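You operate a simulated robot arm through the tools that you are given. There is no shell and no other tool. Be economical: measure what you need, move in short steps, check, and stop when the job is done.

You run a simulated two-armed robot. Do the job below in one go: nothing can be reset, and whatever is moved stays where it is left.

## Task
Move the green, purple, pink and blue lollies to their own colour holes.

The check looks at the end state, three seconds after you hand in, the way a careful person would. Anything else that was tipped, shoved, dropped, spilled or broken makes it a failure.

## Robot
Two 7-joint arms with two-finger parallel grippers on one trunk that stands fixed in place. Base frame: the origin is at the foot of the trunk, x ahead of it, y to its left, z up. Lengths are in m, angles in rad, forces in N, time in s.
The left shoulder is at [0.06, 0.144, 0.991], the right one opposite. With the tool pointing down near the work surface each hand reaches from about 0.32 to 0.74 m from the base axis, measured 20 degrees to its own side. Payload 1.57 kg a hand.
The TCP of each hand is the grasp point between the finger pads, 0.03 m short of the fingertips. In the tool frame z runs along the fingers and y along their closing line. The gripper opens to 0.11 m. The fingers are 0.024 m wide and 0.012 m thick; the gripper's body (0.048 by 0.112 m) begins 0.078 m behind the TCP.
Orientation is that of the tool frame in the base frame, as [roll, pitch, yaw] about the fixed x, y, z axes, in that order (R = Rz(yaw) Ry(pitch) Rx(roll)). With the fingers straight down and closing along the base's y, the tool's x points along the base's -x, its y along +y and its z along -z.

## Interface
- The arms move only by the tool nudge_tool. It takes "left_moves", "right_moves" or both (then of equal length, played together; a hand with none holds still); each is a list of rows, each a list of 2 entries, a list of its own where there are three numbers: the shift along the tool's x, y, z in m, then the turn, a rotation vector about the tool's x, y, z in degrees. In form: [[[x, y, z], [rx, ry, rz]], ...]. A call has 1 to 8 rows; each row shifts and turns the commanded pose from where the row before left it, along the tool's axes as they then stand. "left_gripper" and "right_gripper" are, for a hand that has rows, the opening, from 0 (shut) to 1 (fully open), set as the call begins (left out, the last holds). Each row takes 0.2 s and may step no farther than 0.05 m and 0.15 rad from the row before; otherwise, or with a gripper value out of range, the whole call is refused. Where a pose cannot be reached the arm comes as near as it can. A force on the tool above 40 N (or 10 N above the force at the start of the call, whichever is more), or a blocked arm, ends the call early, and 0.2 s more pass. Each finger travels about 0.045 m/s and halts on what it meets, pressing with about 32 N; the grip force reading is that of the motor and also rises with nothing between the fingers. The clock runs only during rows and for 0.2 s after the last one: add rows that do not move to give the fingers time. The reply holds the time, the measured pose of the TCP, the force on the tool along the base axes, the opening and the grip force, in the units named above and with some noise, with the torque about the TCP (base axes, N m) and any sound that the robot's microphone picked up.
- Cameras (640 x 400 px; columns grow to the right, rows downward): "scene" is now at [0.0416, 0.0214, 1.6206]; the picture's right is [0.34, -0.94, 0.00], its down [-0.63, -0.23, -0.74] and it looks along [0.69, 0.25, -0.67] (base axes); focal length 332 px, centre (320, 200). "left" rides on the left gripper at [0.07, -0.016, -0.141] in its tool frame; the picture's right is [0.23, 0.97, 0.00], its down [-0.86, 0.20, -0.48] and it looks along [-0.47, 0.11, 0.88] (tool axes); focal length 222 px, centre (320, 200). "right" rides on the right gripper at [0.07, 0.016, -0.141] in its tool frame; the picture's right is [-0.23, 0.97, 0.00], its down [-0.86, -0.20, -0.48] and it looks along [-0.47, -0.11, 0.88] (tool axes); focal length 222 px, centre (320, 200). There is no depth. A picture from a camera that has moved, and an enlarged one, comes with that camera's place and axes in the base frame and with its lens. The place of the scene camera against the robot may be out by one fixed shift of up to 0.018 m in any direction.
- get_image(camera): a new picture of that camera. The clock stands still meanwhile.
- move_column(by): slides the trunk up (or, below 0, down) by that many m; the arms and the scene camera ride with it, the base frame stays. It gives what a move gives, with no picture.
- pan_tilt(pan, tilt): turns the head with the scene camera to pan (to the left, within 1.501 rad either way) and tilt (down, from -0.506 to 1.204), counted from straight ahead of the robot. It gives what a move gives.
- zoom(camera, box): a new picture of the part [left, top, right, bottom] of that camera's present view, enlarged. The clock stands still meanwhile.
- finish_job(): hands the job in; it is judged then, once.

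Go step by step. Nothing tells you positions but the pictures and the camera data: compare them with the known pose of the tool, close in by small moves and look again before you grip or let go. The budget is 120 turns and 78 pictures, counting those below and the enlarged ones. Unless the task says otherwise, let go and move clear before handing in, and close with one line.

The tools are called after ">>>" as name(argument=value, ...) on one line, values as JSON. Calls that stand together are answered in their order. nudge_tool: Moves the arms, as the interface text tells. Its arguments: {"type":"object","properties":{"left_moves":{"type":"array","items":{"type":"array"}},"left_gripper":{"type":"number"},"right_moves":{"type":"array","items":{"type":"array"}},"right_gripper":{"type":"number"}},"required":[]} The other tools are called the same way: move_column (by) slides the trunk up or down; pan_tilt (pan, tilt) turns the head that bears the scene camera; get_image (camera) takes a picture; zoom (camera, box) takes an enlarged picture of a part of a camera's view; finish_job () hands the job in.

At the start:

```text
clock: 0.0
left_ee_pos: [0.3855, 0.3417, 1.1789]
left_orientation: [3.14, 0.0, 3.141]
left_force: [0.1, 0.3, -0.2]
left_moment: [0.02, 0.0, 0.03]
left_width: 0.1103
left_finger_force: 0.1
right_ee_pos: [0.391, -0.0098, 1.1774]
right_orientation: [3.14, 0.002, 3.141]
right_force: [0.0, 0.3, -0.3]
right_moment: [0.01, -0.02, 0.01]
right_width: 0.1101
right_finger_force: 0.0
trunk travel left (down, up): [-0.59, 0.0]
head pan, tilt: [0.349, 0.74]
```

scene: 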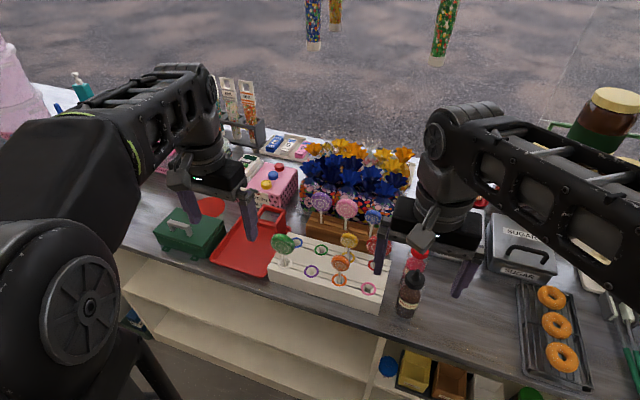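
right: 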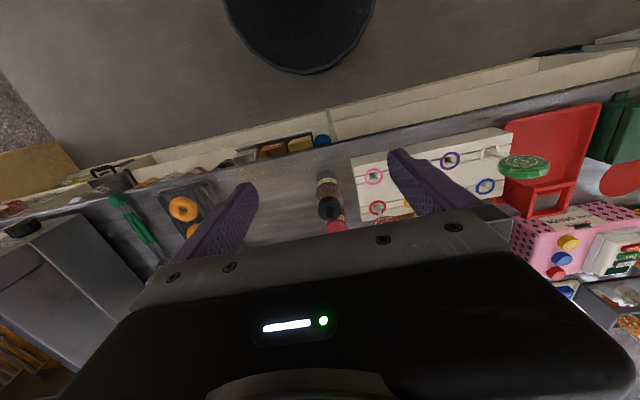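
left: 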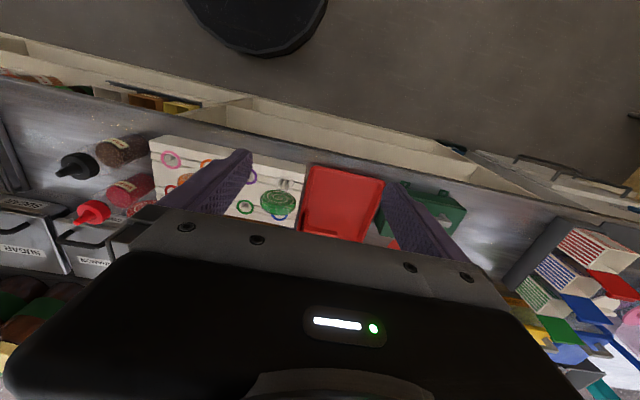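

I see a white stand with coloured rings and several lollies in and behind it. I'll take an enlarged look at it first.

>>> zoom(camera="scene", box=[250, 160, 430, 320])

>>> zoom(camera="left", box=[130, 120, 330, 245])

```text
2.50 times, centred on (340, 240) of scene
camera zoom: at [0.0416, 0.0214, 1.6206], right [0.34, -0.94, 0.0], down [-0.63, -0.23, -0.74], along [0.69, 0.25, -0.67], focal length 830 px, centre (270, 100)
```

zoom: 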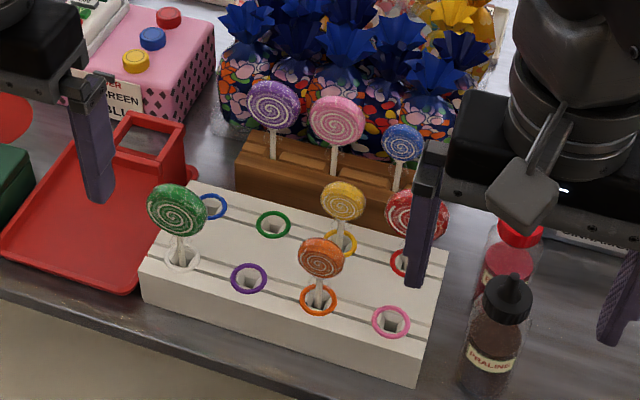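

```text
3.20 times, centred on (230, 182) of left
camera zoom: at [0.3152, 0.3255, 1.3196], right [-0.23, 0.97, 0.0], down [0.86, 0.2, 0.48], along [0.47, 0.11, -0.88], focal length 711 px, centre (608, 256)
```

zoom: 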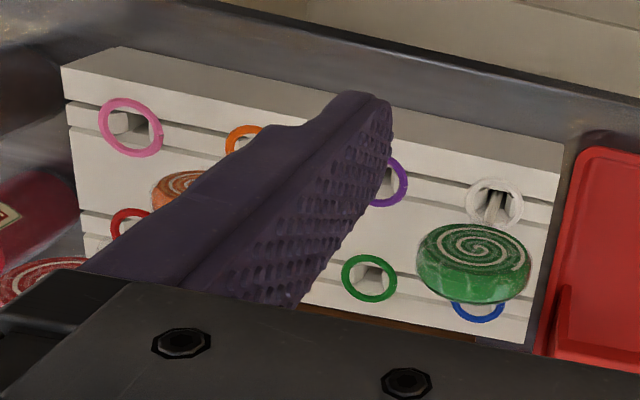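

The stand top is at about z=0.883. Front-row holes are at x≈0.527 and back-row holes at x≈0.606, with y≈0.066, 0.144, 0.222 and 0.300. I'll move the right hand aside, then look from the scene camera again.

>>> nudge_tool(right_moves=[[[0, -0.04, 0], [0, 0, 0]], [[0, -0.04, 0], [0, 0, 0]], [[0, -0.04, 0], [0, 0, 0]], [[0, -0.04, 0], [0, 0, 0]]], left_moves=[[[0, 0.03, 0], [0, 0, 0]], [[0, 0.03, 0], [0, 0, 0]], [[0, 0.03, 0], [0, 0, 0]], [[0, 0, 0], [0, 0, 0]]])

>>> zoom(camera="scene", box=[260, 170, 420, 270])

>>> get_image(camera="right")

>>> get_image(camera="left")

```text
clock: 1.0
left_ee_pos: [0.3821, 0.4382, 1.1752]
left_orientation: [-3.136, 0.002, -3.139]
left_force: [-0.9, 1.9, -0.7]
left_moment: [-0.24, -0.12, 0.01]
left_width: 0.1102
left_finger_force: 0.0
right_ee_pos: [0.3858, -0.1459, 1.1796]
right_orientation: [-3.133, 0.007, -3.104]
right_force: [1.7, -12.9, -0.3]
right_moment: [1.22, 0.21, -0.03]
right_width: 0.1101
right_finger_force: 0.1
right hand out of reach, approached as far as the arm can: row 3
trunk travel left (down, up): [-0.59, 0.0]
head pan, tilt: [0.349, 0.74]
```

```text
4.00 times, centred on (340, 220) of scene
camera zoom: at [0.0381, 0.0283, 1.6206], right [0.34, -0.94, 0.01], down [-0.63, -0.23, -0.74], along [0.7, 0.25, -0.67], focal length 1327 px, centre (240, 120)
```

zoom: 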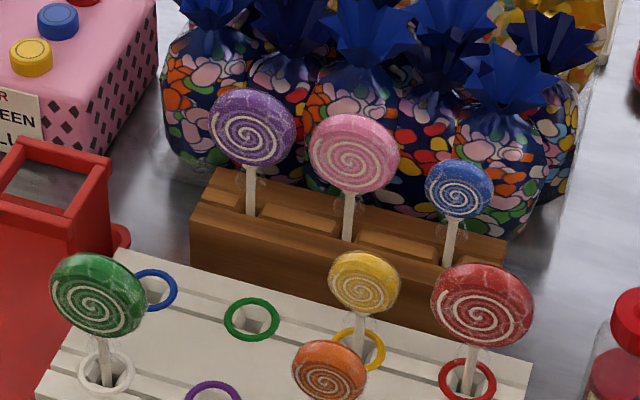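

```text
71 pictures are left
camera right: at [0.3146, -0.1324, 1.3215], right [0.19, 0.98, -0.01], down [0.86, -0.16, 0.49], along [0.48, -0.1, -0.87], focal length 222 px, centre (320, 200)
```

right: 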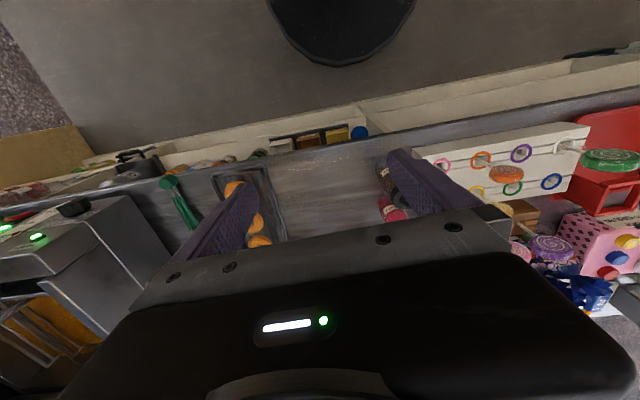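

```text
70 pictures are left
camera left: at [0.3122, 0.4223, 1.3178], right [-0.23, 0.97, 0.0], down [0.85, 0.2, 0.48], along [0.47, 0.11, -0.88], focal length 222 px, centre (320, 200)
```

left: 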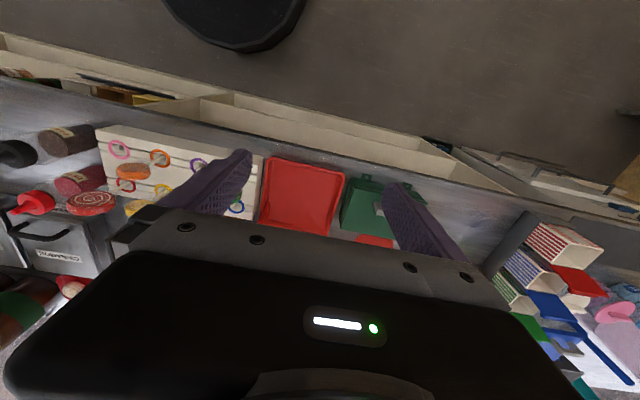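

The lollies' discs look vertical, with their centres at about z=0.98 and facing roughly the robot. I'll turn the left hand 90° so the fingers close along x, which also gives a side view from its camera.

>>> nudge_tool(left_moves=[[[0, 0, 0], [0, 0, 8.2]], [[0, 0, 0], [0, 0, 8.2]], [[0, 0, 0], [0, 0, 8.2]], [[0, 0, 0], [0, 0, 8.2]], [[0, 0, 0], [0, 0, 8.2]], [[0, 0, 0], [0, 0, 8.2]]])

```text
clock: 2.4
left_ee_pos: [0.3838, 0.4317, 1.1765]
left_orientation: [3.141, 0.0, 2.28]
left_force: [0.3, 0.3, -0.3]
left_moment: [-0.02, -0.01, 0.01]
left_width: 0.1102
left_finger_force: 0.1
right_ee_pos: [0.3909, -0.1629, 1.1771]
right_orientation: [-3.141, 0.002, 3.142]
right_force: [0.6, -0.2, -0.2]
right_moment: [0.01, 0.0, -0.01]
right_width: 0.1102
right_finger_force: 0.0
trunk travel left (down, up): [-0.59, 0.0]
head pan, tilt: [0.349, 0.74]
```

The turn is going cleanly. I'll finish it and then move forward over the work.

>>> nudge_tool(left_moves=[[[0, 0, 0], [0, 0, 8.1]], [[0, 0, 0], [0, 0, 8.1]], [[0, 0, 0], [0, 0, 8.1]], [[0, 0, 0], [0, 0, 8.1]], [[0, 0, 0], [0, 0, 8.1]], [[-0.04, 0.04, 0], [0, 0, 0]], [[-0.03, 0.04, 0], [0, 0, 0]], [[-0.03, 0.04, 0], [0, 0, 0]]])

>>> get_image(camera="left")

```text
refused: row 6 steps farther than a row can; nothing moved
```

```text
69 pictures are left
camera left: at [0.327, 0.4738, 1.3195], right [0.59, 0.81, 0.0], down [0.71, -0.52, 0.48], along [0.39, -0.28, -0.88], focal length 222 px, centre (320, 200)
```

left: 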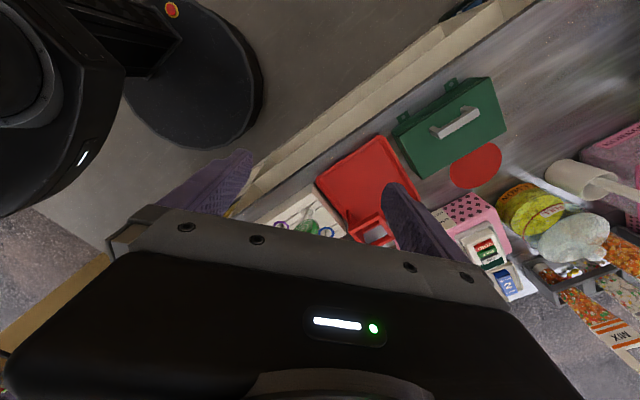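

>>> nudge_tool(left_moves=[[[0, 0, 0], [0, 0, 8.1]], [[0, 0, 0], [0, 0, 8.1]], [[0, 0, 0], [0, 0, 8.1]], [[0, 0, 0], [0, 0, 8.1]], [[0, 0, 0], [0, 0, 8.1]], [[-0.03, 0.03, 0], [0, 0, 0]], [[-0.03, 0.03, 0], [0, 0, 0]], [[-0.03, 0.03, 0], [0, 0, 0]]])

>>> get_image(camera="left")

```text
clock: 4.2
left_ee_pos: [0.4758, 0.3433, 1.1753]
left_orientation: [3.137, -0.001, 1.578]
left_force: [-0.2, -0.3, 0.7]
left_moment: [-0.04, 0.02, -0.03]
left_width: 0.1101
left_finger_force: 0.0
right_ee_pos: [0.3913, -0.1622, 1.1776]
right_orientation: [3.139, 0.001, -3.141]
right_force: [-0.7, -0.4, 0.0]
right_moment: [-0.02, 0.03, 0.01]
right_width: 0.1099
right_finger_force: 0.1
trunk travel left (down, up): [-0.59, 0.0]
head pan, tilt: [0.349, 0.74]
```

```text
68 pictures are left
camera left: at [0.4583, 0.4124, 1.3169], right [0.97, 0.23, 0.0], down [0.2, -0.85, 0.48], along [0.12, -0.46, -0.88], focal length 222 px, centre (320, 200)
```

left: 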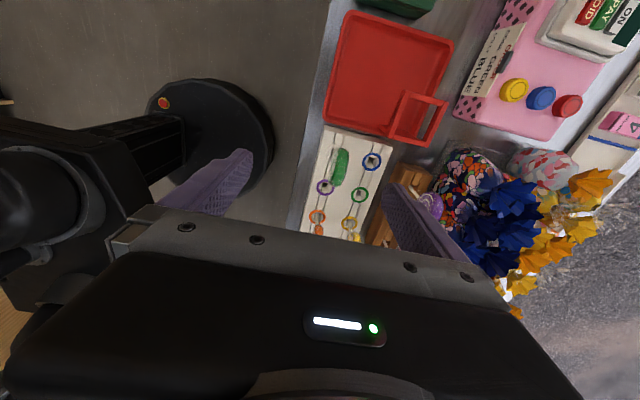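

From here the green disc appears edge-on, so its normal is along x. I'll move on to see the wooden-stand lollies from above.

>>> nudge_tool(left_moves=[[[-0.03, 0.03, 0], [0, 0, 0]], [[-0.03, 0.03, 0], [0, 0, 0]], [[-0.03, 0.03, 0], [0, 0, 0]], [[-0.03, 0.03, 0], [0, 0, 0]]])

>>> get_image(camera="left")

```text
clock: 5.2
left_ee_pos: [0.5515, 0.2118, 1.1404]
left_orientation: [3.137, -0.005, 1.578]
left_force: [0.5, 0.9, 0.0]
left_moment: [0.05, -0.01, -0.01]
left_width: 0.1101
left_finger_force: 0.1
left hand out of reach, approached as far as the arm can: row 1, 2, 3, 4
right_ee_pos: [0.3905, -0.1627, 1.1771]
right_orientation: [-3.141, -0.002, 3.141]
right_force: [0.0, -0.4, 0.4]
right_moment: [0.02, 0.0, -0.01]
right_width: 0.1099
right_finger_force: 0.1
trunk travel left (down, up): [-0.59, 0.0]
head pan, tilt: [0.349, 0.74]
```

```text
67 pictures are left
camera left: at [0.5343, 0.28, 1.283], right [0.97, 0.23, 0.01], down [0.2, -0.85, 0.48], along [0.12, -0.46, -0.88], focal length 222 px, centre (320, 200)
```

left: 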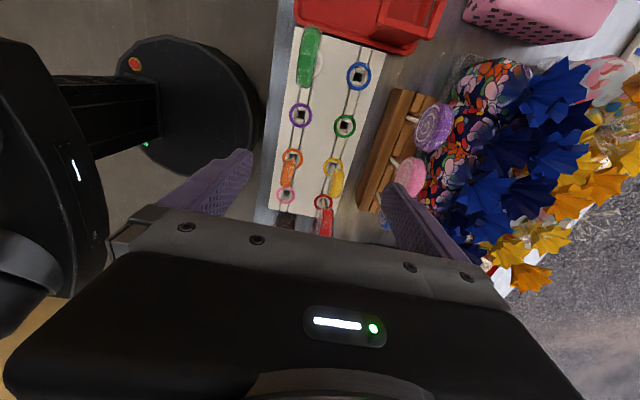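

The arm is near its reach limit at this height. I'll zoom in on the lollies.

>>> zoom(camera="left", box=[260, 20, 480, 240])

```text
1.82 times, centred on (370, 130) of left
camera zoom: at [0.5343, 0.28, 1.283], right [0.97, 0.23, 0.01], down [0.2, -0.85, 0.48], along [0.12, -0.46, -0.88], focal length 404 px, centre (229, 327)
```

zoom: 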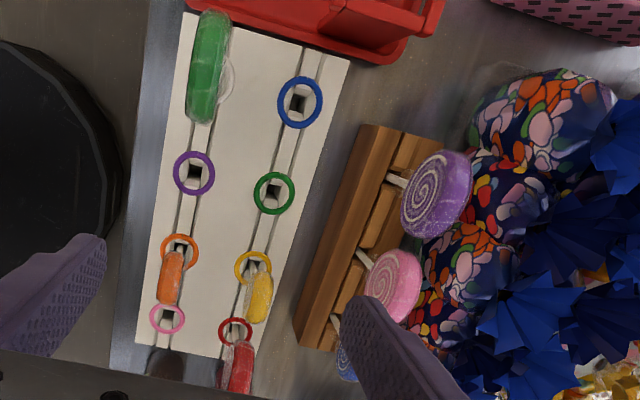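

Purple, pink and blue stand at x≈0.69 with y≈0.255, 0.177 and 0.103. They are close to the reach limit, so I'll pick those with a tilted tool. I'll do green first by gripping its faces, and line up above it at (0.53, 0.30).

>>> nudge_tool(left_moves=[[[0.026, -0.022, 0.0], [0, 0, 0]], [[0.026, -0.022, 0.0], [0, 0, 0]], [[0.025, -0.022, 0.02], [0, 0, 0]], [[0, 0, 0.035], [0, 0, 0]]])

>>> get_image(camera="left")

>>> get_image(camera="scene")

```text
clock: 6.2
left_ee_pos: [0.4846, 0.2883, 1.0878]
left_orientation: [3.141, 0.0, 1.577]
left_force: [0.4, -0.6, 0.8]
left_moment: [-0.02, 0.03, -0.02]
left_width: 0.11
left_finger_force: 0.0
right_ee_pos: [0.3893, -0.1634, 1.176]
right_orientation: [3.141, -0.001, 3.141]
right_force: [0.1, -0.4, -0.5]
right_moment: [0.0, 0.04, -0.03]
right_width: 0.11
right_finger_force: 0.1
trunk travel left (down, up): [-0.59, 0.0]
head pan, tilt: [0.349, 0.74]
```

```text
65 pictures are left
camera left: at [0.469, 0.3575, 1.23], right [0.97, 0.23, 0.0], down [0.2, -0.85, 0.48], along [0.11, -0.47, -0.88], focal length 222 px, centre (320, 200)
```

left: 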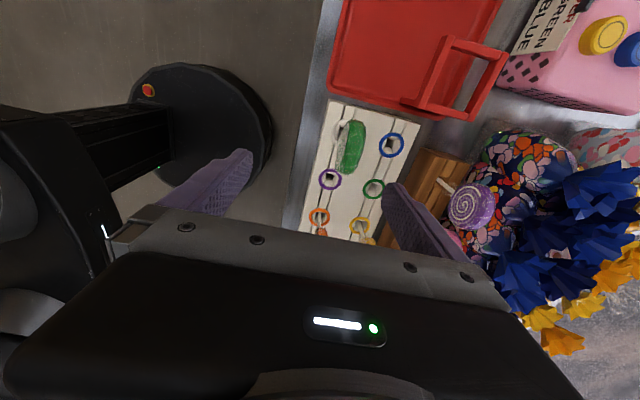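

```text
64 pictures are left
camera scene: at [0.0428, 0.0209, 1.6206], right [0.34, -0.94, 0.0], down [-0.63, -0.23, -0.74], along [0.69, 0.25, -0.67], focal length 332 px, centre (320, 200)
```

scene: 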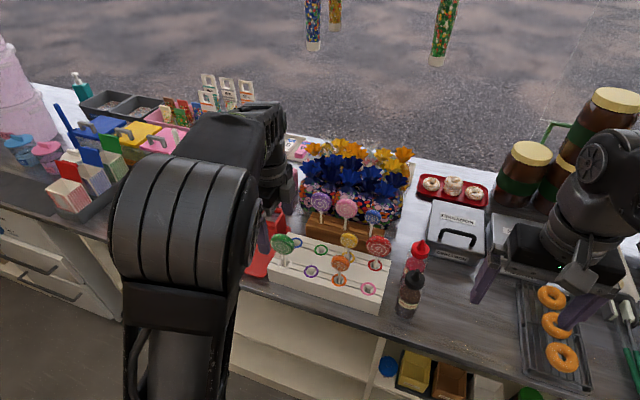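

Measured from the hand camera, the holes sit about 8 mm nearer than the scene camera says (x≈0.519 and 0.596). Green is at about (0.519, 0.299). I'll centre over it just above its top.

>>> nudge_tool(left_moves=[[[0.011, 0.034, 0.0], [0, 0, 0]], [[0, 0, 0.025], [0, 0, 0]], [[0, 0, 0], [0, 0, 0]]])

>>> zoom(camera="left", box=[160, 80, 480, 280])

```text
clock: 7.0
left_ee_pos: [0.515, 0.2934, 1.066]
left_orientation: [3.141, -0.001, 1.577]
left_force: [-0.4, 0.7, 0.3]
left_moment: [0.0, 0.01, 0.03]
left_width: 0.1097
left_finger_force: 0.0
left hand out of reach, approached as far as the arm can: row 1, 2
right_ee_pos: [0.3917, -0.1633, 1.1756]
right_orientation: [3.141, -0.001, -3.141]
right_force: [1.1, 0.9, -0.1]
right_moment: [0.01, 0.02, 0.02]
right_width: 0.1099
right_finger_force: 0.1
trunk travel left (down, up): [-0.59, 0.0]
head pan, tilt: [0.349, 0.74]
```

```text
2.00 times, centred on (320, 180) of left
camera zoom: at [0.4989, 0.3627, 1.2081], right [0.97, 0.23, 0.0], down [0.2, -0.85, 0.48], along [0.11, -0.47, -0.88], focal length 444 px, centre (320, 240)
```

zoom: 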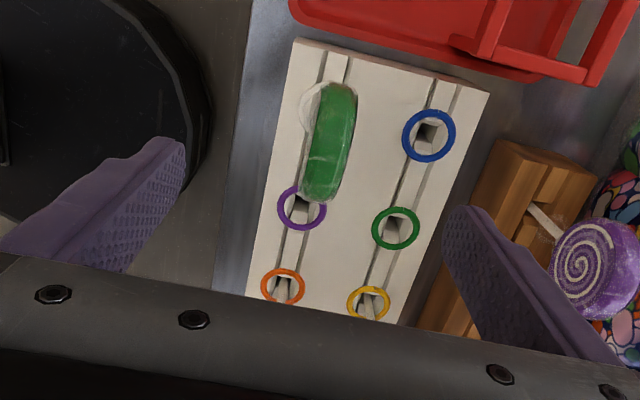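

Green is measured at (0.520, 0.301), and the hand stands about 5 mm short of it. I'll descend while correcting.

>>> nudge_tool(left_moves=[[[0.0, 0.0, 0.03], [0, 0, 0]], [[0.006, 0.004, 0.02], [0, 0, 0]], [[0, 0, 0], [0, 0, 0]]])

```text
clock: 7.8
left_ee_pos: [0.512, 0.2819, 1.0258]
left_orientation: [3.141, -0.001, 1.578]
left_force: [0.2, -0.5, 0.5]
left_moment: [0.02, 0.02, 0.03]
left_width: 0.1101
left_finger_force: 0.0
left hand out of reach, approached as far as the arm can: row 1, 2
right_ee_pos: [0.3907, -0.1634, 1.1777]
right_orientation: [-3.141, 0.0, -3.14]
right_force: [-0.6, -0.5, 0.2]
right_moment: [0.02, -0.01, 0.03]
right_width: 0.1099
right_finger_force: 0.0
trunk travel left (down, up): [-0.59, 0.0]
head pan, tilt: [0.349, 0.74]
```

Turned this way, the wrist hits a joint limit and drifts. I'll raise the hand, go back to the native yaw and grip the discs by their rims instead, with the fingers closing along y.

>>> nudge_tool(left_moves=[[[0, 0, -0.045], [0, 0, 0]], [[0, 0, -0.04], [0, 0, 0]], [[0, -0.04, -0.02], [0, 0, 0]], [[0, -0.04, 0], [0, 0, -8.2]], [[0, 0, 0], [0, 0, -8.2]], [[0, 0, 0], [0, 0, -8.2]], [[0, 0, 0], [0, 0, -8.2]], [[0, 0, 0], [0, 0, -8.2]]])

>>> nudge_tool(left_moves=[[[0, 0, 0], [0, 0, -8.2]], [[0, 0, 0], [0, 0, -8.2]], [[0, 0, 0], [0, 0, -8.2]], [[0, 0, 0], [0, 0, -8.2]], [[0, 0, 0], [0, 0, -8.2]], [[0, 0, 0], [0, 0, -8.2]], [[0, 0, 0], [0, 0, 0]]])

```text
clock: 9.6
left_ee_pos: [0.4316, 0.2825, 1.1297]
left_orientation: [3.141, 0.0, 2.294]
left_force: [0.2, 0.4, -0.4]
left_moment: [0.01, 0.0, 0.01]
left_width: 0.1101
left_finger_force: 0.0
right_ee_pos: [0.3899, -0.1624, 1.1771]
right_orientation: [-3.141, 0.002, -3.141]
right_force: [0.5, 0.2, 0.7]
right_moment: [0.0, 0.01, -0.01]
right_width: 0.1101
right_finger_force: 0.1
trunk travel left (down, up): [-0.59, 0.0]
head pan, tilt: [0.349, 0.74]
```

```text
clock: 11.2
left_ee_pos: [0.432, 0.2824, 1.1299]
left_orientation: [3.141, 0.0, -3.128]
left_force: [0.4, -0.1, -0.5]
left_moment: [0.0, -0.05, -0.02]
left_width: 0.1099
left_finger_force: 0.1
right_ee_pos: [0.3915, -0.1625, 1.1774]
right_orientation: [3.14, 0.003, -3.14]
right_force: [0.2, 0.6, 0.6]
right_moment: [-0.01, 0.03, -0.03]
right_width: 0.1101
right_finger_force: 0.0
trunk travel left (down, up): [-0.59, 0.0]
head pan, tilt: [0.349, 0.74]
```

I'm back at the native yaw. Next I'll move over green with a partly closed gripper and look.

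>>> nudge_tool(left_moves=[[[-0.04, 0.008, 0], [0, 0, 0]], [[-0.044, 0.009, 0], [0, 0, 0]], [[0, 0, 0.03], [0, 0, 0]], [[0, 0, 0.03], [0, 0, 0]], [[0, 0, 0], [0, 0, 0]]], left_gripper=0.8)

>>> zoom(camera="left", box=[160, 60, 480, 260])

```text
clock: 12.4
left_ee_pos: [0.515, 0.2947, 1.0764]
left_orientation: [-3.141, 0.0, -3.132]
left_force: [-0.7, -0.8, 0.4]
left_moment: [-0.03, -0.01, -0.01]
left_width: 0.088
left_finger_force: 0.1
left hand out of reach, approached as far as the arm can: row 4
right_ee_pos: [0.3902, -0.1628, 1.1783]
right_orientation: [3.141, 0.001, 3.141]
right_force: [-0.7, 0.0, -0.1]
right_moment: [0.01, -0.01, 0.03]
right_width: 0.1099
right_finger_force: 0.1
trunk travel left (down, up): [-0.59, 0.0]
head pan, tilt: [0.349, 0.74]
```

```text
2.00 times, centred on (320, 160) of left
camera zoom: at [0.4473, 0.2778, 1.2186], right [-0.24, 0.97, 0.0], down [0.85, 0.21, 0.48], along [0.47, 0.11, -0.88], focal length 444 px, centre (320, 280)
```

zoom: 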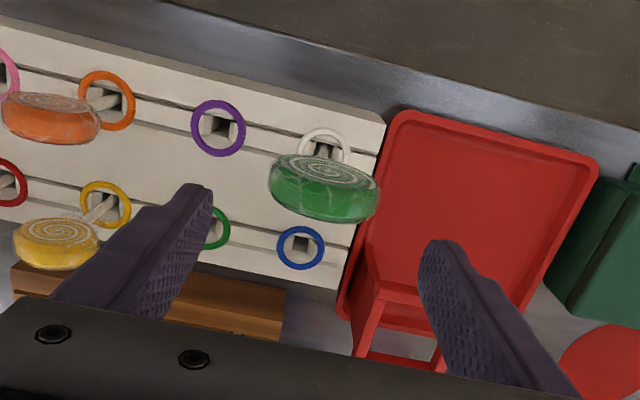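

I still can't descend in this posture, so I'll use the trunk for the vertical motion. The right hand is clear, so I'll lower by 5 cm and check.

>>> move_column(by=-0.05)

>>> nudge_tool(left_moves=[[[-0.003, 0.004, 0], [0, 0, 0]], [[0, 0, 0], [0, 0, 0]]])

>>> get_image(camera="scene")

>>> zoom(camera="left", box=[160, 60, 480, 260])

```text
clock: 13.3
left_ee_pos: [0.515, 0.2943, 1.0264]
left_orientation: [-3.142, -0.001, -3.133]
left_force: [0.6, 0.6, -0.2]
left_moment: [0.01, -0.02, -0.02]
left_width: 0.088
left_finger_force: 0.1
right_ee_pos: [0.39, -0.1608, 1.1276]
right_orientation: [3.141, 0.002, -3.141]
right_force: [0.6, 1.2, 0.0]
right_moment: [-0.02, 0.02, -0.01]
right_width: 0.1101
right_finger_force: 0.0
trunk travel left (down, up): [-0.54, 0.05]
head pan, tilt: [0.349, 0.74]
```

```text
clock: 13.9
left_ee_pos: [0.5162, 0.2944, 1.0273]
left_orientation: [-3.14, -0.001, -3.134]
left_force: [-0.8, -0.3, 0.4]
left_moment: [0.01, 0.02, 0.0]
left_width: 0.0881
left_finger_force: 0.0
left hand out of reach, approached as far as the arm can: row 1
right_ee_pos: [0.3903, -0.1628, 1.1281]
right_orientation: [3.141, 0.0, -3.141]
right_force: [-0.1, -0.1, 0.1]
right_moment: [0.04, -0.01, 0.02]
right_width: 0.1096
right_finger_force: 0.1
trunk travel left (down, up): [-0.54, 0.05]
head pan, tilt: [0.349, 0.74]
```

```text
61 pictures are left
camera scene: at [0.0417, 0.0213, 1.5706], right [0.34, -0.94, 0.0], down [-0.63, -0.23, -0.74], along [0.69, 0.25, -0.67], focal length 332 px, centre (320, 200)
```

scene: 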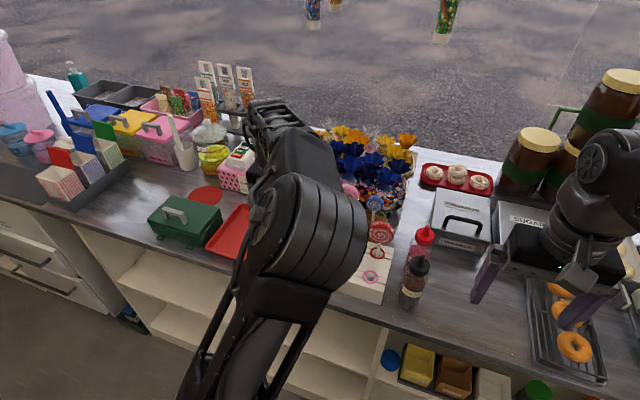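

```text
2.00 times, centred on (320, 160) of left
camera zoom: at [0.4474, 0.2784, 1.1698], right [-0.24, 0.97, 0.0], down [0.85, 0.21, 0.48], along [0.46, 0.11, -0.88], focal length 444 px, centre (320, 280)
```

zoom: 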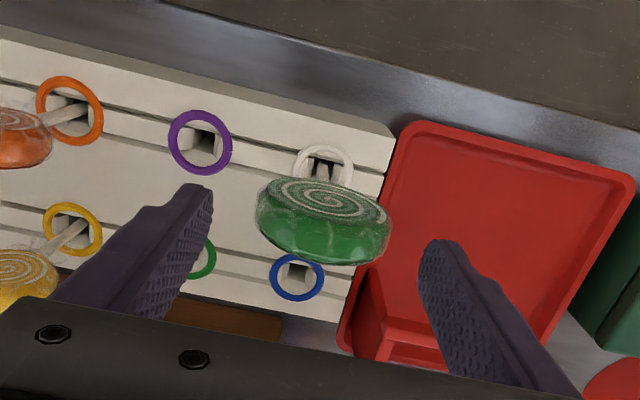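

The left elbow has swung inward, which is probably what limits the arm. I'll retrace to the starting pose and look at the arm's posture.

>>> move_column(by=0.05)

>>> nudge_tool(left_moves=[[[0, 0, -0.045], [0, 0, 0]], [[0, 0, -0.045], [0, 0, 0]], [[0.04, 0.01, 0], [0, 0, 0]], [[0.04, 0.01, 0], [0, 0, 0]], [[0.045, 0.015, 0], [0, 0, 0]], [[0, 0.04, 0], [0, 0, 0]], [[0, 0.04, 0], [0, 0, 0]], [[0, 0.04, 0], [0, 0, 0]]])

>>> get_image(camera="scene")

```text
clock: 14.8
left_ee_pos: [0.5155, 0.2959, 1.0777]
left_orientation: [3.14, 0.002, -3.132]
left_force: [0.2, 0.4, -0.3]
left_moment: [0.03, 0.0, -0.02]
left_width: 0.0882
left_finger_force: 0.0
right_ee_pos: [0.3909, -0.1621, 1.1777]
right_orientation: [-3.141, 0.001, 3.141]
right_force: [0.3, -1.4, 0.4]
right_moment: [0.03, -0.02, -0.03]
right_width: 0.11
right_finger_force: 0.0
trunk travel left (down, up): [-0.59, 0.0]
head pan, tilt: [0.349, 0.74]
```

```text
clock: 16.6
left_ee_pos: [0.3871, 0.4499, 1.1618]
left_orientation: [-3.139, -0.001, -3.132]
left_force: [0.5, 1.0, 0.4]
left_moment: [-0.01, -0.02, 0.0]
left_width: 0.0879
left_finger_force: 0.0
left hand out of reach, approached as far as the arm can: row 2
right_ee_pos: [0.3911, -0.1632, 1.1774]
right_orientation: [-3.14, 0.0, -3.141]
right_force: [0.1, -0.3, 0.0]
right_moment: [0.01, 0.02, -0.02]
right_width: 0.11
right_finger_force: 0.0
trunk travel left (down, up): [-0.59, 0.0]
head pan, tilt: [0.349, 0.74]
```

```text
59 pictures are left
camera scene: at [0.0423, 0.023, 1.6205], right [0.34, -0.94, 0.0], down [-0.63, -0.23, -0.74], along [0.69, 0.25, -0.67], focal length 332 px, centre (320, 200)
```

scene: 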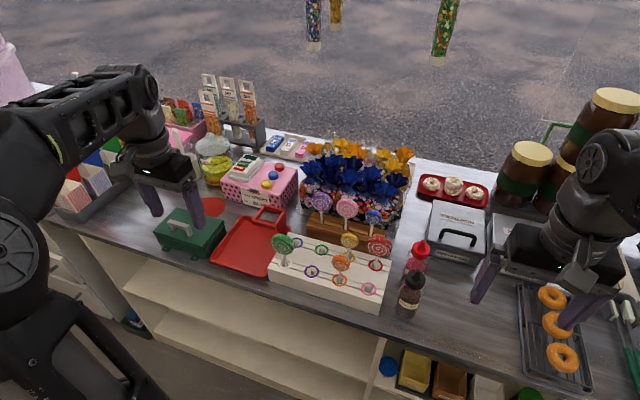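

The elbow is outboard again. I'll come in from the left: forward and down first, then across to green.

>>> nudge_tool(left_moves=[[[-0.04, 0, 0.02], [0, 0, 0]], [[-0.04, 0, 0.02], [0, 0, 0]], [[-0.04, 0, 0.02], [0, 0, 0]], [[-0.012, 0, 0.03], [0, 0, 0]], [[0, -0.03, 0.0], [0, 0, 0]], [[0, -0.03, 0.0], [0, 0, 0]], [[0, -0.03, 0.0], [0, 0, 0]]])

>>> get_image(camera="scene")

```text
clock: 18.2
left_ee_pos: [0.5188, 0.36, 1.0741]
left_orientation: [3.139, 0.001, -3.13]
left_force: [0.3, 0.2, -0.2]
left_moment: [0.06, 0.02, -0.02]
left_width: 0.0883
left_finger_force: 0.1
right_ee_pos: [0.3907, -0.1625, 1.1773]
right_orientation: [3.139, 0.002, -3.14]
right_force: [0.5, -0.1, -0.6]
right_moment: [-0.02, -0.01, 0.02]
right_width: 0.1099
right_finger_force: 0.1
trunk travel left (down, up): [-0.59, 0.0]
head pan, tilt: [0.349, 0.74]
```

```text
58 pictures are left
camera scene: at [0.0416, 0.0204, 1.6206], right [0.34, -0.94, 0.0], down [-0.63, -0.23, -0.74], along [0.69, 0.25, -0.67], focal length 332 px, centre (320, 200)
```

scene: 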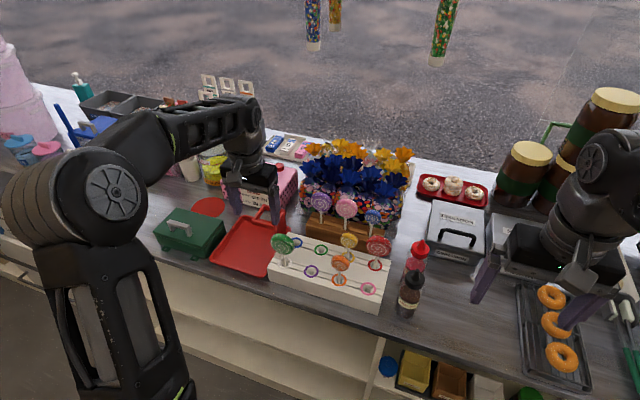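

There are no limit warnings now. I'll move sideways over green and begin the descent.

>>> nudge_tool(left_moves=[[[0, -0.03, 0.0], [0, 0, 0]], [[0, -0.031, 0.0], [0, 0, 0]], [[0, 0, 0.02], [0, 0, 0]], [[0, 0, 0.02], [0, 0, 0]], [[0, 0, 0], [0, 0, 0]]])

>>> zoom(camera="left", box=[160, 60, 480, 260])

```text
clock: 19.4
left_ee_pos: [0.5199, 0.2973, 1.0335]
left_orientation: [3.14, 0.0, -3.133]
left_force: [-0.3, -0.3, 0.2]
left_moment: [0.0, 0.01, 0.02]
left_width: 0.0879
left_finger_force: 0.1
right_ee_pos: [0.3903, -0.1627, 1.1772]
right_orientation: [-3.141, 0.0, 3.14]
right_force: [0.2, 0.8, 0.5]
right_moment: [-0.01, 0.03, 0.01]
right_width: 0.11
right_finger_force: 0.1
trunk travel left (down, up): [-0.59, 0.0]
head pan, tilt: [0.349, 0.74]
```

```text
2.00 times, centred on (320, 160) of left
camera zoom: at [0.4502, 0.2806, 1.1758], right [-0.24, 0.97, 0.0], down [0.85, 0.21, 0.48], along [0.46, 0.11, -0.88], focal length 444 px, centre (320, 280)
```

zoom: 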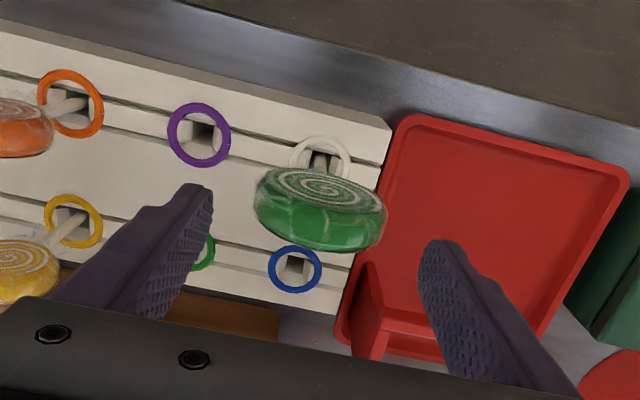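

Green is well centred between the fingers. I'll descend to disc height.

>>> nudge_tool(left_moves=[[[0, 0.001, 0.03], [0, 0, 0]], [[0, 0, 0.031], [0, 0, 0]], [[0, 0, 0], [0, 0, 0]]])

>>> zoom(camera="left", box=[160, 60, 480, 260])

>>> zoom(camera="scene", box=[220, 160, 420, 285])

```text
clock: 20.2
left_ee_pos: [0.5199, 0.2992, 0.9734]
left_orientation: [3.14, 0.0, -3.132]
left_force: [-0.1, -0.3, 0.0]
left_moment: [-0.03, -0.04, 0.0]
left_width: 0.0881
left_finger_force: 0.0
right_ee_pos: [0.3896, -0.1628, 1.1763]
right_orientation: [-3.141, 0.001, 3.141]
right_force: [0.5, -0.8, 1.9]
right_moment: [0.01, -0.01, 0.01]
right_width: 0.1101
right_finger_force: 0.0
trunk travel left (down, up): [-0.59, 0.0]
head pan, tilt: [0.349, 0.74]
```

```text
2.00 times, centred on (320, 160) of left
camera zoom: at [0.4508, 0.2817, 1.1146], right [-0.24, 0.97, 0.0], down [0.85, 0.21, 0.48], along [0.47, 0.11, -0.88], focal length 444 px, centre (320, 280)
```

zoom: 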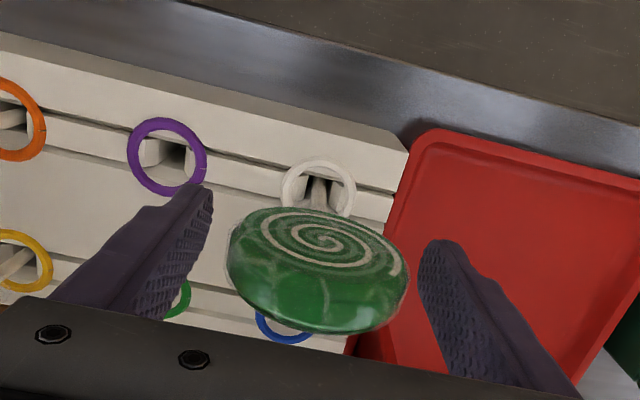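

```text
3.20 times, centred on (320, 222) of scene
camera zoom: at [0.0414, 0.0213, 1.6206], right [0.34, -0.94, 0.0], down [-0.63, -0.23, -0.74], along [0.69, 0.25, -0.67], focal length 1062 px, centre (320, 128)
```

zoom: 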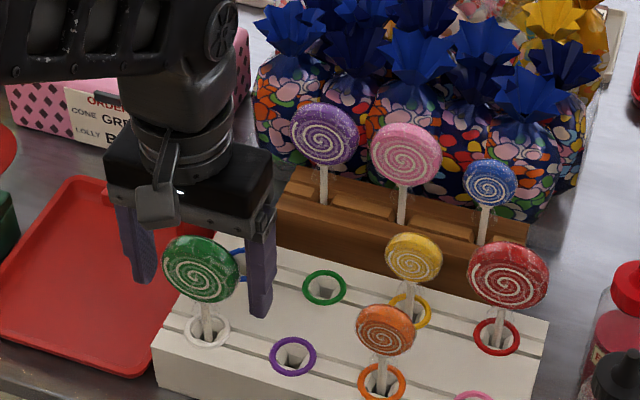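

The disc sits between the fingers at TCP height. I'll close on it.

>>> nudge_tool(left_moves=[[[0, 0, 0], [0, 0, 0]], [[0, 0, 0], [0, 0, 0]], [[0, 0, 0], [0, 0, 0]], [[0, 0, 0], [0, 0, 0]]], left_gripper=0.3)

>>> zoom(camera="left", box=[160, 60, 480, 260])

```text
clock: 21.2
left_ee_pos: [0.5195, 0.2987, 0.9724]
left_orientation: [-3.141, -0.001, -3.132]
left_force: [-1.4, 0.7, -1.0]
left_moment: [0.02, -0.01, 0.0]
left_width: 0.0598
left_finger_force: 31.9
right_ee_pos: [0.39, -0.1626, 1.1775]
right_orientation: [3.141, 0.001, -3.14]
right_force: [-0.1, 0.2, 0.6]
right_moment: [0.01, 0.0, 0.01]
right_width: 0.1099
right_finger_force: 0.1
trunk travel left (down, up): [-0.59, 0.0]
head pan, tilt: [0.349, 0.74]
```

```text
2.00 times, centred on (320, 160) of left
camera zoom: at [0.451, 0.2817, 1.1147], right [-0.24, 0.97, 0.0], down [0.85, 0.21, 0.48], along [0.46, 0.11, -0.88], focal length 444 px, centre (320, 280)
```

zoom: 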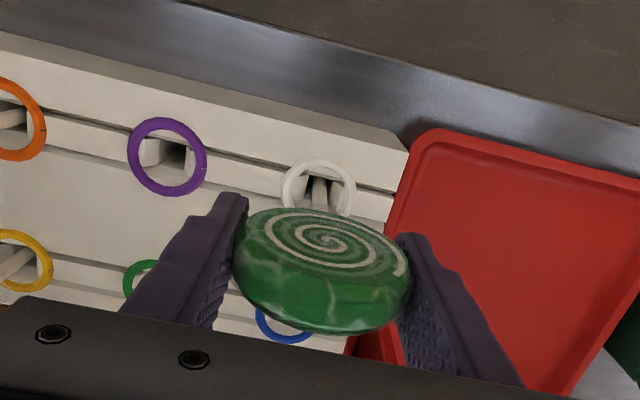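

Gripped at 0.06 m. I'll lift straight up 7 cm.

>>> nudge_tool(left_moves=[[[0, 0, -0.02], [0, 0, 0]], [[0, 0, -0.025], [0, 0, 0]], [[0, 0, -0.025], [0, 0, 0]], [[0, 0, 0], [0, 0, 0]]])

>>> zoom(camera="scene", box=[220, 160, 420, 285])

>>> get_image(camera="right")

```text
clock: 22.2
left_ee_pos: [0.5194, 0.2993, 1.0433]
left_orientation: [-3.141, 0.001, -3.133]
left_force: [-0.3, 0.1, -1.1]
left_moment: [0.0, 0.01, -0.01]
left_width: 0.0596
left_finger_force: 32.0
right_ee_pos: [0.3911, -0.1638, 1.1775]
right_orientation: [3.142, 0.001, -3.141]
right_force: [-0.1, -0.4, -0.1]
right_moment: [-0.01, 0.03, 0.03]
right_width: 0.1102
right_finger_force: 0.0
trunk travel left (down, up): [-0.59, 0.0]
head pan, tilt: [0.349, 0.74]
```

```text
3.20 times, centred on (320, 222) of scene
camera zoom: at [0.0421, 0.0215, 1.6206], right [0.34, -0.94, 0.0], down [-0.63, -0.23, -0.74], along [0.69, 0.25, -0.67], focal length 1062 px, centre (320, 128)
```

zoom: 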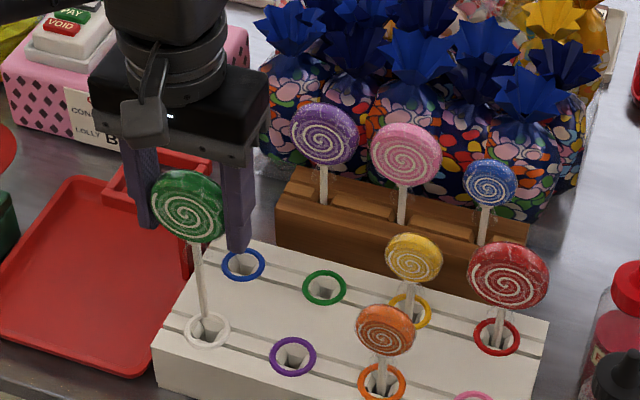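

```text
52 pictures are left
camera right: at [0.3204, -0.1474, 1.3194], right [0.23, 0.97, 0.0], down [0.85, -0.2, 0.48], along [0.47, -0.11, -0.88], focal length 222 px, centre (320, 200)
```

right: 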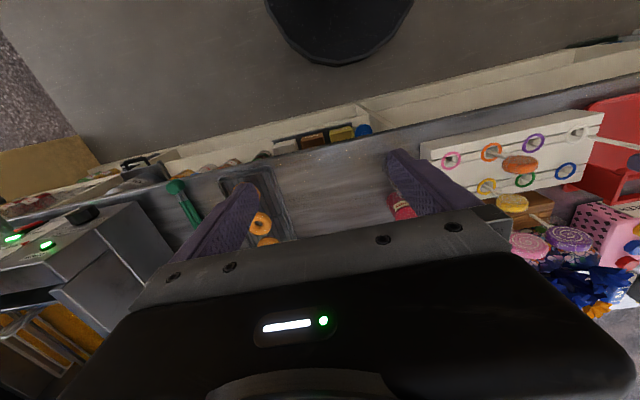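

The stick's tip still seems to be in or at the hole. I'll lift further.

>>> nudge_tool(left_moves=[[[0, 0, -0.025], [0, 0, 0]], [[0, 0, -0.02], [0, 0, 0]], [[0, 0, 0], [0, 0, 0]]])

>>> zoom(camera="scene", box=[220, 160, 420, 285])

>>> zoom(camera="left", box=[160, 60, 480, 260])

```text
clock: 23.0
left_ee_pos: [0.5199, 0.2999, 1.0878]
left_orientation: [-3.14, 0.0, -3.133]
left_force: [-0.3, 0.0, -0.6]
left_moment: [0.0, 0.0, -0.03]
left_width: 0.0596
left_finger_force: 31.6
right_ee_pos: [0.3912, -0.1621, 1.1775]
right_orientation: [3.141, -0.001, -3.141]
right_force: [0.0, 0.1, -0.6]
right_moment: [-0.02, -0.02, 0.0]
right_width: 0.1101
right_finger_force: 0.1
trunk travel left (down, up): [-0.59, 0.0]
head pan, tilt: [0.349, 0.74]
```

```text
3.20 times, centred on (320, 222) of scene
camera zoom: at [0.0417, 0.0214, 1.6206], right [0.34, -0.94, 0.0], down [-0.63, -0.23, -0.74], along [0.69, 0.25, -0.67], focal length 1062 px, centre (320, 128)
```

zoom: 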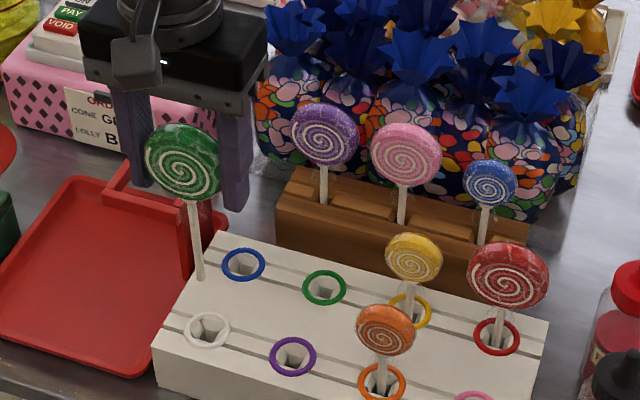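

```text
2.00 times, centred on (320, 160) of left
camera zoom: at [0.451, 0.2817, 1.2296], right [-0.24, 0.97, 0.0], down [0.85, 0.21, 0.48], along [0.46, 0.11, -0.88], focal length 444 px, centre (320, 280)
```

zoom: 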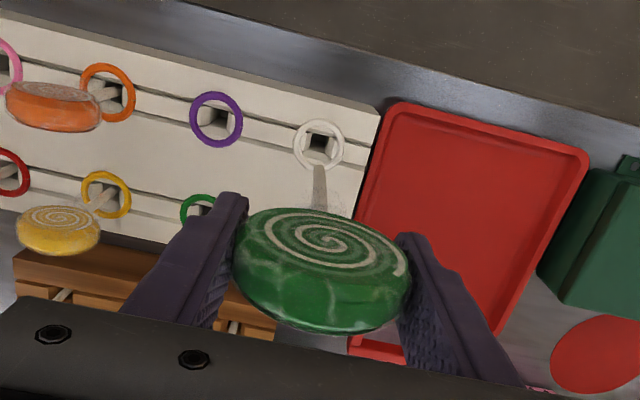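

The stick is free, with its tip about 0.14 m below the TCP. I'll carry it toward the green hole at (0.597, 0.221), staying high enough.

>>> nudge_tool(left_moves=[[[-0.026, -0.02, 0.01], [0, 0, 0]], [[-0.026, -0.02, 0.01], [0, 0, 0]], [[-0.026, -0.02, 0.01], [0, 0, 0]], [[0, -0.018, 0.0], [0, 0, 0]], [[0, 0, 0], [0, 0, 0]]])

>>> zoom(camera="left", box=[160, 60, 480, 260])

>>> zoom(camera="scene", box=[220, 160, 420, 285])

```text
clock: 24.2
left_ee_pos: [0.5983, 0.2228, 1.057]
left_orientation: [3.141, 0.002, -3.133]
left_force: [0.0, 0.4, -0.7]
left_moment: [-0.03, 0.03, 0.0]
left_width: 0.06
left_finger_force: 32.1
right_ee_pos: [0.3909, -0.163, 1.1771]
right_orientation: [3.14, 0.0, 3.142]
right_force: [0.2, -0.9, -0.3]
right_moment: [-0.03, 0.01, -0.02]
right_width: 0.1099
right_finger_force: 0.1
trunk travel left (down, up): [-0.59, 0.0]
head pan, tilt: [0.349, 0.74]
```

```text
2.00 times, centred on (320, 160) of left
camera zoom: at [0.53, 0.2047, 1.1997], right [-0.24, 0.97, 0.0], down [0.85, 0.21, 0.48], along [0.46, 0.11, -0.88], focal length 444 px, centre (320, 280)
```

zoom: 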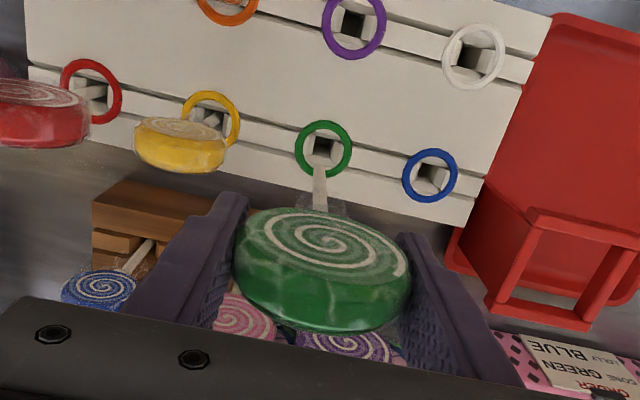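

```text
3.20 times, centred on (320, 222) of scene
camera zoom: at [0.0423, 0.0216, 1.6206], right [0.34, -0.94, 0.0], down [-0.63, -0.23, -0.74], along [0.69, 0.25, -0.67], focal length 1062 px, centre (320, 128)
```

zoom: 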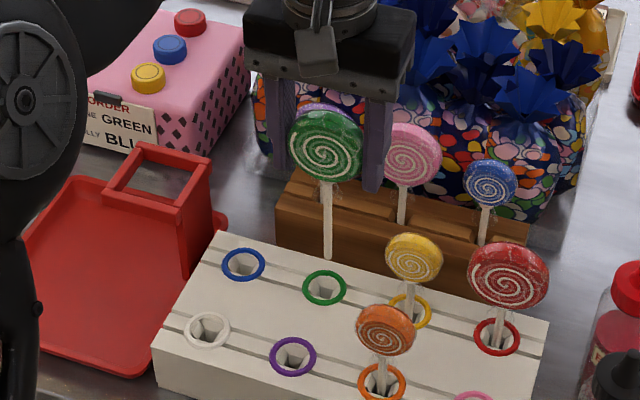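

The tip is about 4 mm too far forward and 2 mm to the right. I'll correct that and lower until the tip is just above the hole.

>>> nudge_tool(left_moves=[[[0.004, 0.002, 0.0], [0, 0, 0]], [[0, 0, 0.025], [0, 0, 0]], [[0, 0, 0], [0, 0, 0]]])

>>> zoom(camera="left", box=[240, 60, 400, 160])

>>> zoom(camera="scene", box=[280, 200, 376, 260])

```text
clock: 25.0
left_ee_pos: [0.5931, 0.2245, 1.0328]
left_orientation: [-3.14, -0.002, -3.131]
left_force: [-1.1, 0.1, -1.1]
left_moment: [0.02, 0.0, -0.01]
left_width: 0.0597
left_finger_force: 31.5
right_ee_pos: [0.3902, -0.163, 1.1782]
right_orientation: [-3.14, 0.0, -3.141]
right_force: [0.7, -0.5, -0.6]
right_moment: [0.02, 0.04, -0.01]
right_width: 0.11
right_finger_force: 0.1
trunk travel left (down, up): [-0.59, 0.0]
head pan, tilt: [0.349, 0.74]
```

```text
4.00 times, centred on (320, 110) of left
camera zoom: at [0.525, 0.207, 1.175], right [-0.24, 0.97, 0.0], down [0.85, 0.21, 0.48], along [0.46, 0.11, -0.88], focal length 888 px, centre (320, 560)
```

zoom: 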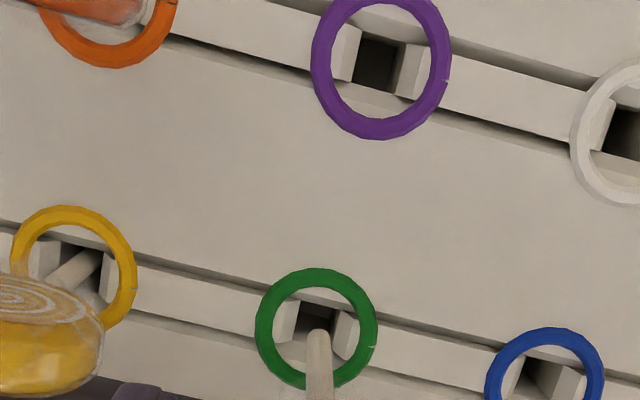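

```text
6.67 times, centred on (328, 230) of scene
camera zoom: at [0.0413, 0.0213, 1.6206], right [0.34, -0.94, 0.0], down [-0.63, -0.23, -0.74], along [0.69, 0.25, -0.67], focal length 2212 px, centre (267, 0)
```

zoom: 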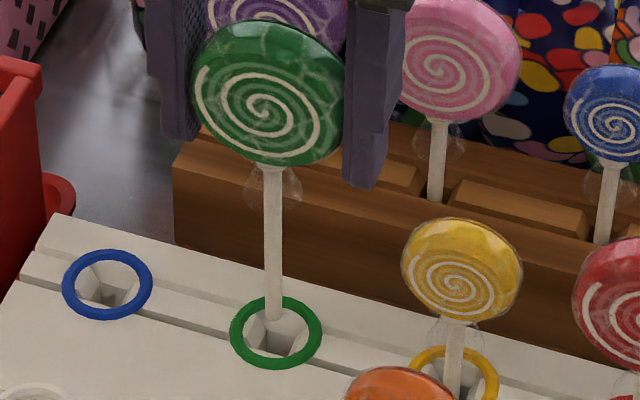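

The tip is aligned with the green hole. I'll lower it in.

>>> nudge_tool(left_moves=[[[0, 0, 0.015], [0, 0, 0]], [[0, 0, 0.01], [0, 0, 0]], [[0, 0, 0.01], [0, 0, 0]], [[0, 0, 0], [0, 0, 0]]])

>>> zoom(camera="scene", box=[280, 200, 376, 260])

```text
clock: 26.0
left_ee_pos: [0.5944, 0.2235, 0.9979]
left_orientation: [-3.141, 0.001, -3.134]
left_force: [-0.2, -0.1, 0.3]
left_moment: [0.0, -0.01, 0.02]
left_width: 0.0598
left_finger_force: 31.9
right_ee_pos: [0.3899, -0.1621, 1.1786]
right_orientation: [3.141, 0.002, 3.141]
right_force: [0.3, 0.0, -0.2]
right_moment: [0.01, 0.0, -0.01]
right_width: 0.1101
right_finger_force: 0.1
trunk travel left (down, up): [-0.59, 0.0]
head pan, tilt: [0.349, 0.74]
```

```text
6.67 times, centred on (328, 230) of scene
camera zoom: at [0.0416, 0.0213, 1.6206], right [0.34, -0.94, 0.0], down [-0.63, -0.23, -0.74], along [0.69, 0.25, -0.67], focal length 2212 px, centre (267, 0)
```

zoom: 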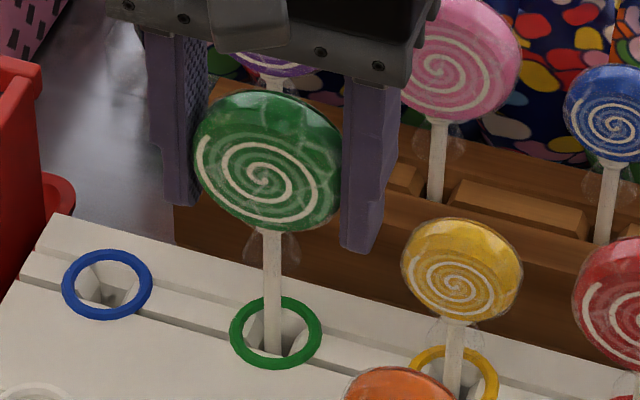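

The stick is in the hole with no force on it. I'll lower it to the original depth.

>>> nudge_tool(left_moves=[[[0, 0, 0.01], [0, 0, 0]], [[0, 0, 0.01], [0, 0, 0]], [[0, 0, 0.004], [0, 0, 0]], [[0, 0, 0], [0, 0, 0]]])

```text
clock: 27.0
left_ee_pos: [0.5943, 0.2244, 0.9732]
left_orientation: [3.141, 0.0, -3.134]
left_force: [0.0, -0.1, 0.1]
left_moment: [0.0, -0.01, 0.01]
left_width: 0.0595
left_finger_force: 32.1
right_ee_pos: [0.3911, -0.1619, 1.1769]
right_orientation: [3.141, 0.001, 3.14]
right_force: [-0.3, 0.5, 0.1]
right_moment: [-0.02, -0.01, -0.03]
right_width: 0.1102
right_finger_force: 0.0
trunk travel left (down, up): [-0.59, 0.0]
head pan, tilt: [0.349, 0.74]
```

I'll lower 2 mm more and open slightly, so as to stay clear of the yellow lolly.

>>> nudge_tool(left_moves=[[[0, 0, 0.001], [0, 0, 0]], [[0, 0, 0.001], [0, 0, 0]]])

>>> nudge_tool(left_moves=[[[0, 0, 0], [0, 0, 0]], [[0, 0, 0], [0, 0, 0]], [[0, 0, 0], [0, 0, 0]]], left_gripper=0.64)

>>> zoom(camera="scene", box=[240, 170, 400, 270])

```text
clock: 27.6
left_ee_pos: [0.5943, 0.2243, 0.9724]
left_orientation: [-3.141, 0.003, -3.133]
left_force: [-0.9, 1.1, 7.6]
left_moment: [0.14, 0.11, 0.01]
left_width: 0.0597
left_finger_force: 32.4
right_ee_pos: [0.3904, -0.163, 1.1772]
right_orientation: [-3.141, 0.002, -3.141]
right_force: [0.4, 0.5, -0.1]
right_moment: [-0.01, -0.03, -0.01]
right_width: 0.1101
right_finger_force: 0.1
trunk travel left (down, up): [-0.59, 0.0]
head pan, tilt: [0.349, 0.74]
```

```text
clock: 28.4
left_ee_pos: [0.5933, 0.2248, 0.9714]
left_orientation: [-3.141, 0.0, -3.133]
left_force: [1.0, -0.2, -0.9]
left_moment: [-0.03, 0.0, 0.02]
left_width: 0.0706
left_finger_force: 0.1
right_ee_pos: [0.3904, -0.1624, 1.1765]
right_orientation: [-3.141, 0.002, 3.142]
right_force: [-0.3, -0.1, -0.3]
right_moment: [0.0, 0.02, 0.01]
right_width: 0.1102
right_finger_force: 0.0
trunk travel left (down, up): [-0.59, 0.0]
head pan, tilt: [0.349, 0.74]
```

```text
4.00 times, centred on (320, 220) of scene
camera zoom: at [0.0416, 0.0213, 1.6206], right [0.34, -0.94, 0.0], down [-0.63, -0.23, -0.74], along [0.69, 0.25, -0.67], focal length 1327 px, centre (320, 120)
```

zoom: 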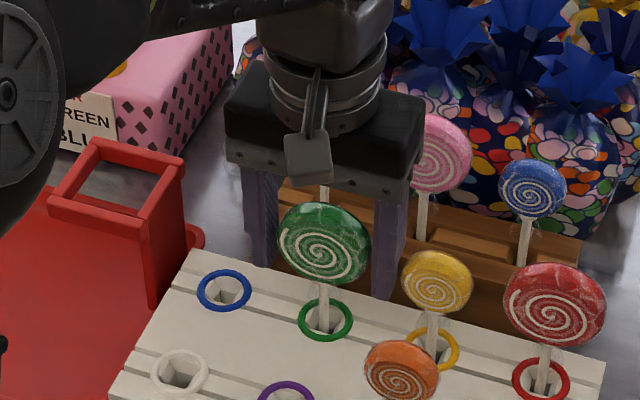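

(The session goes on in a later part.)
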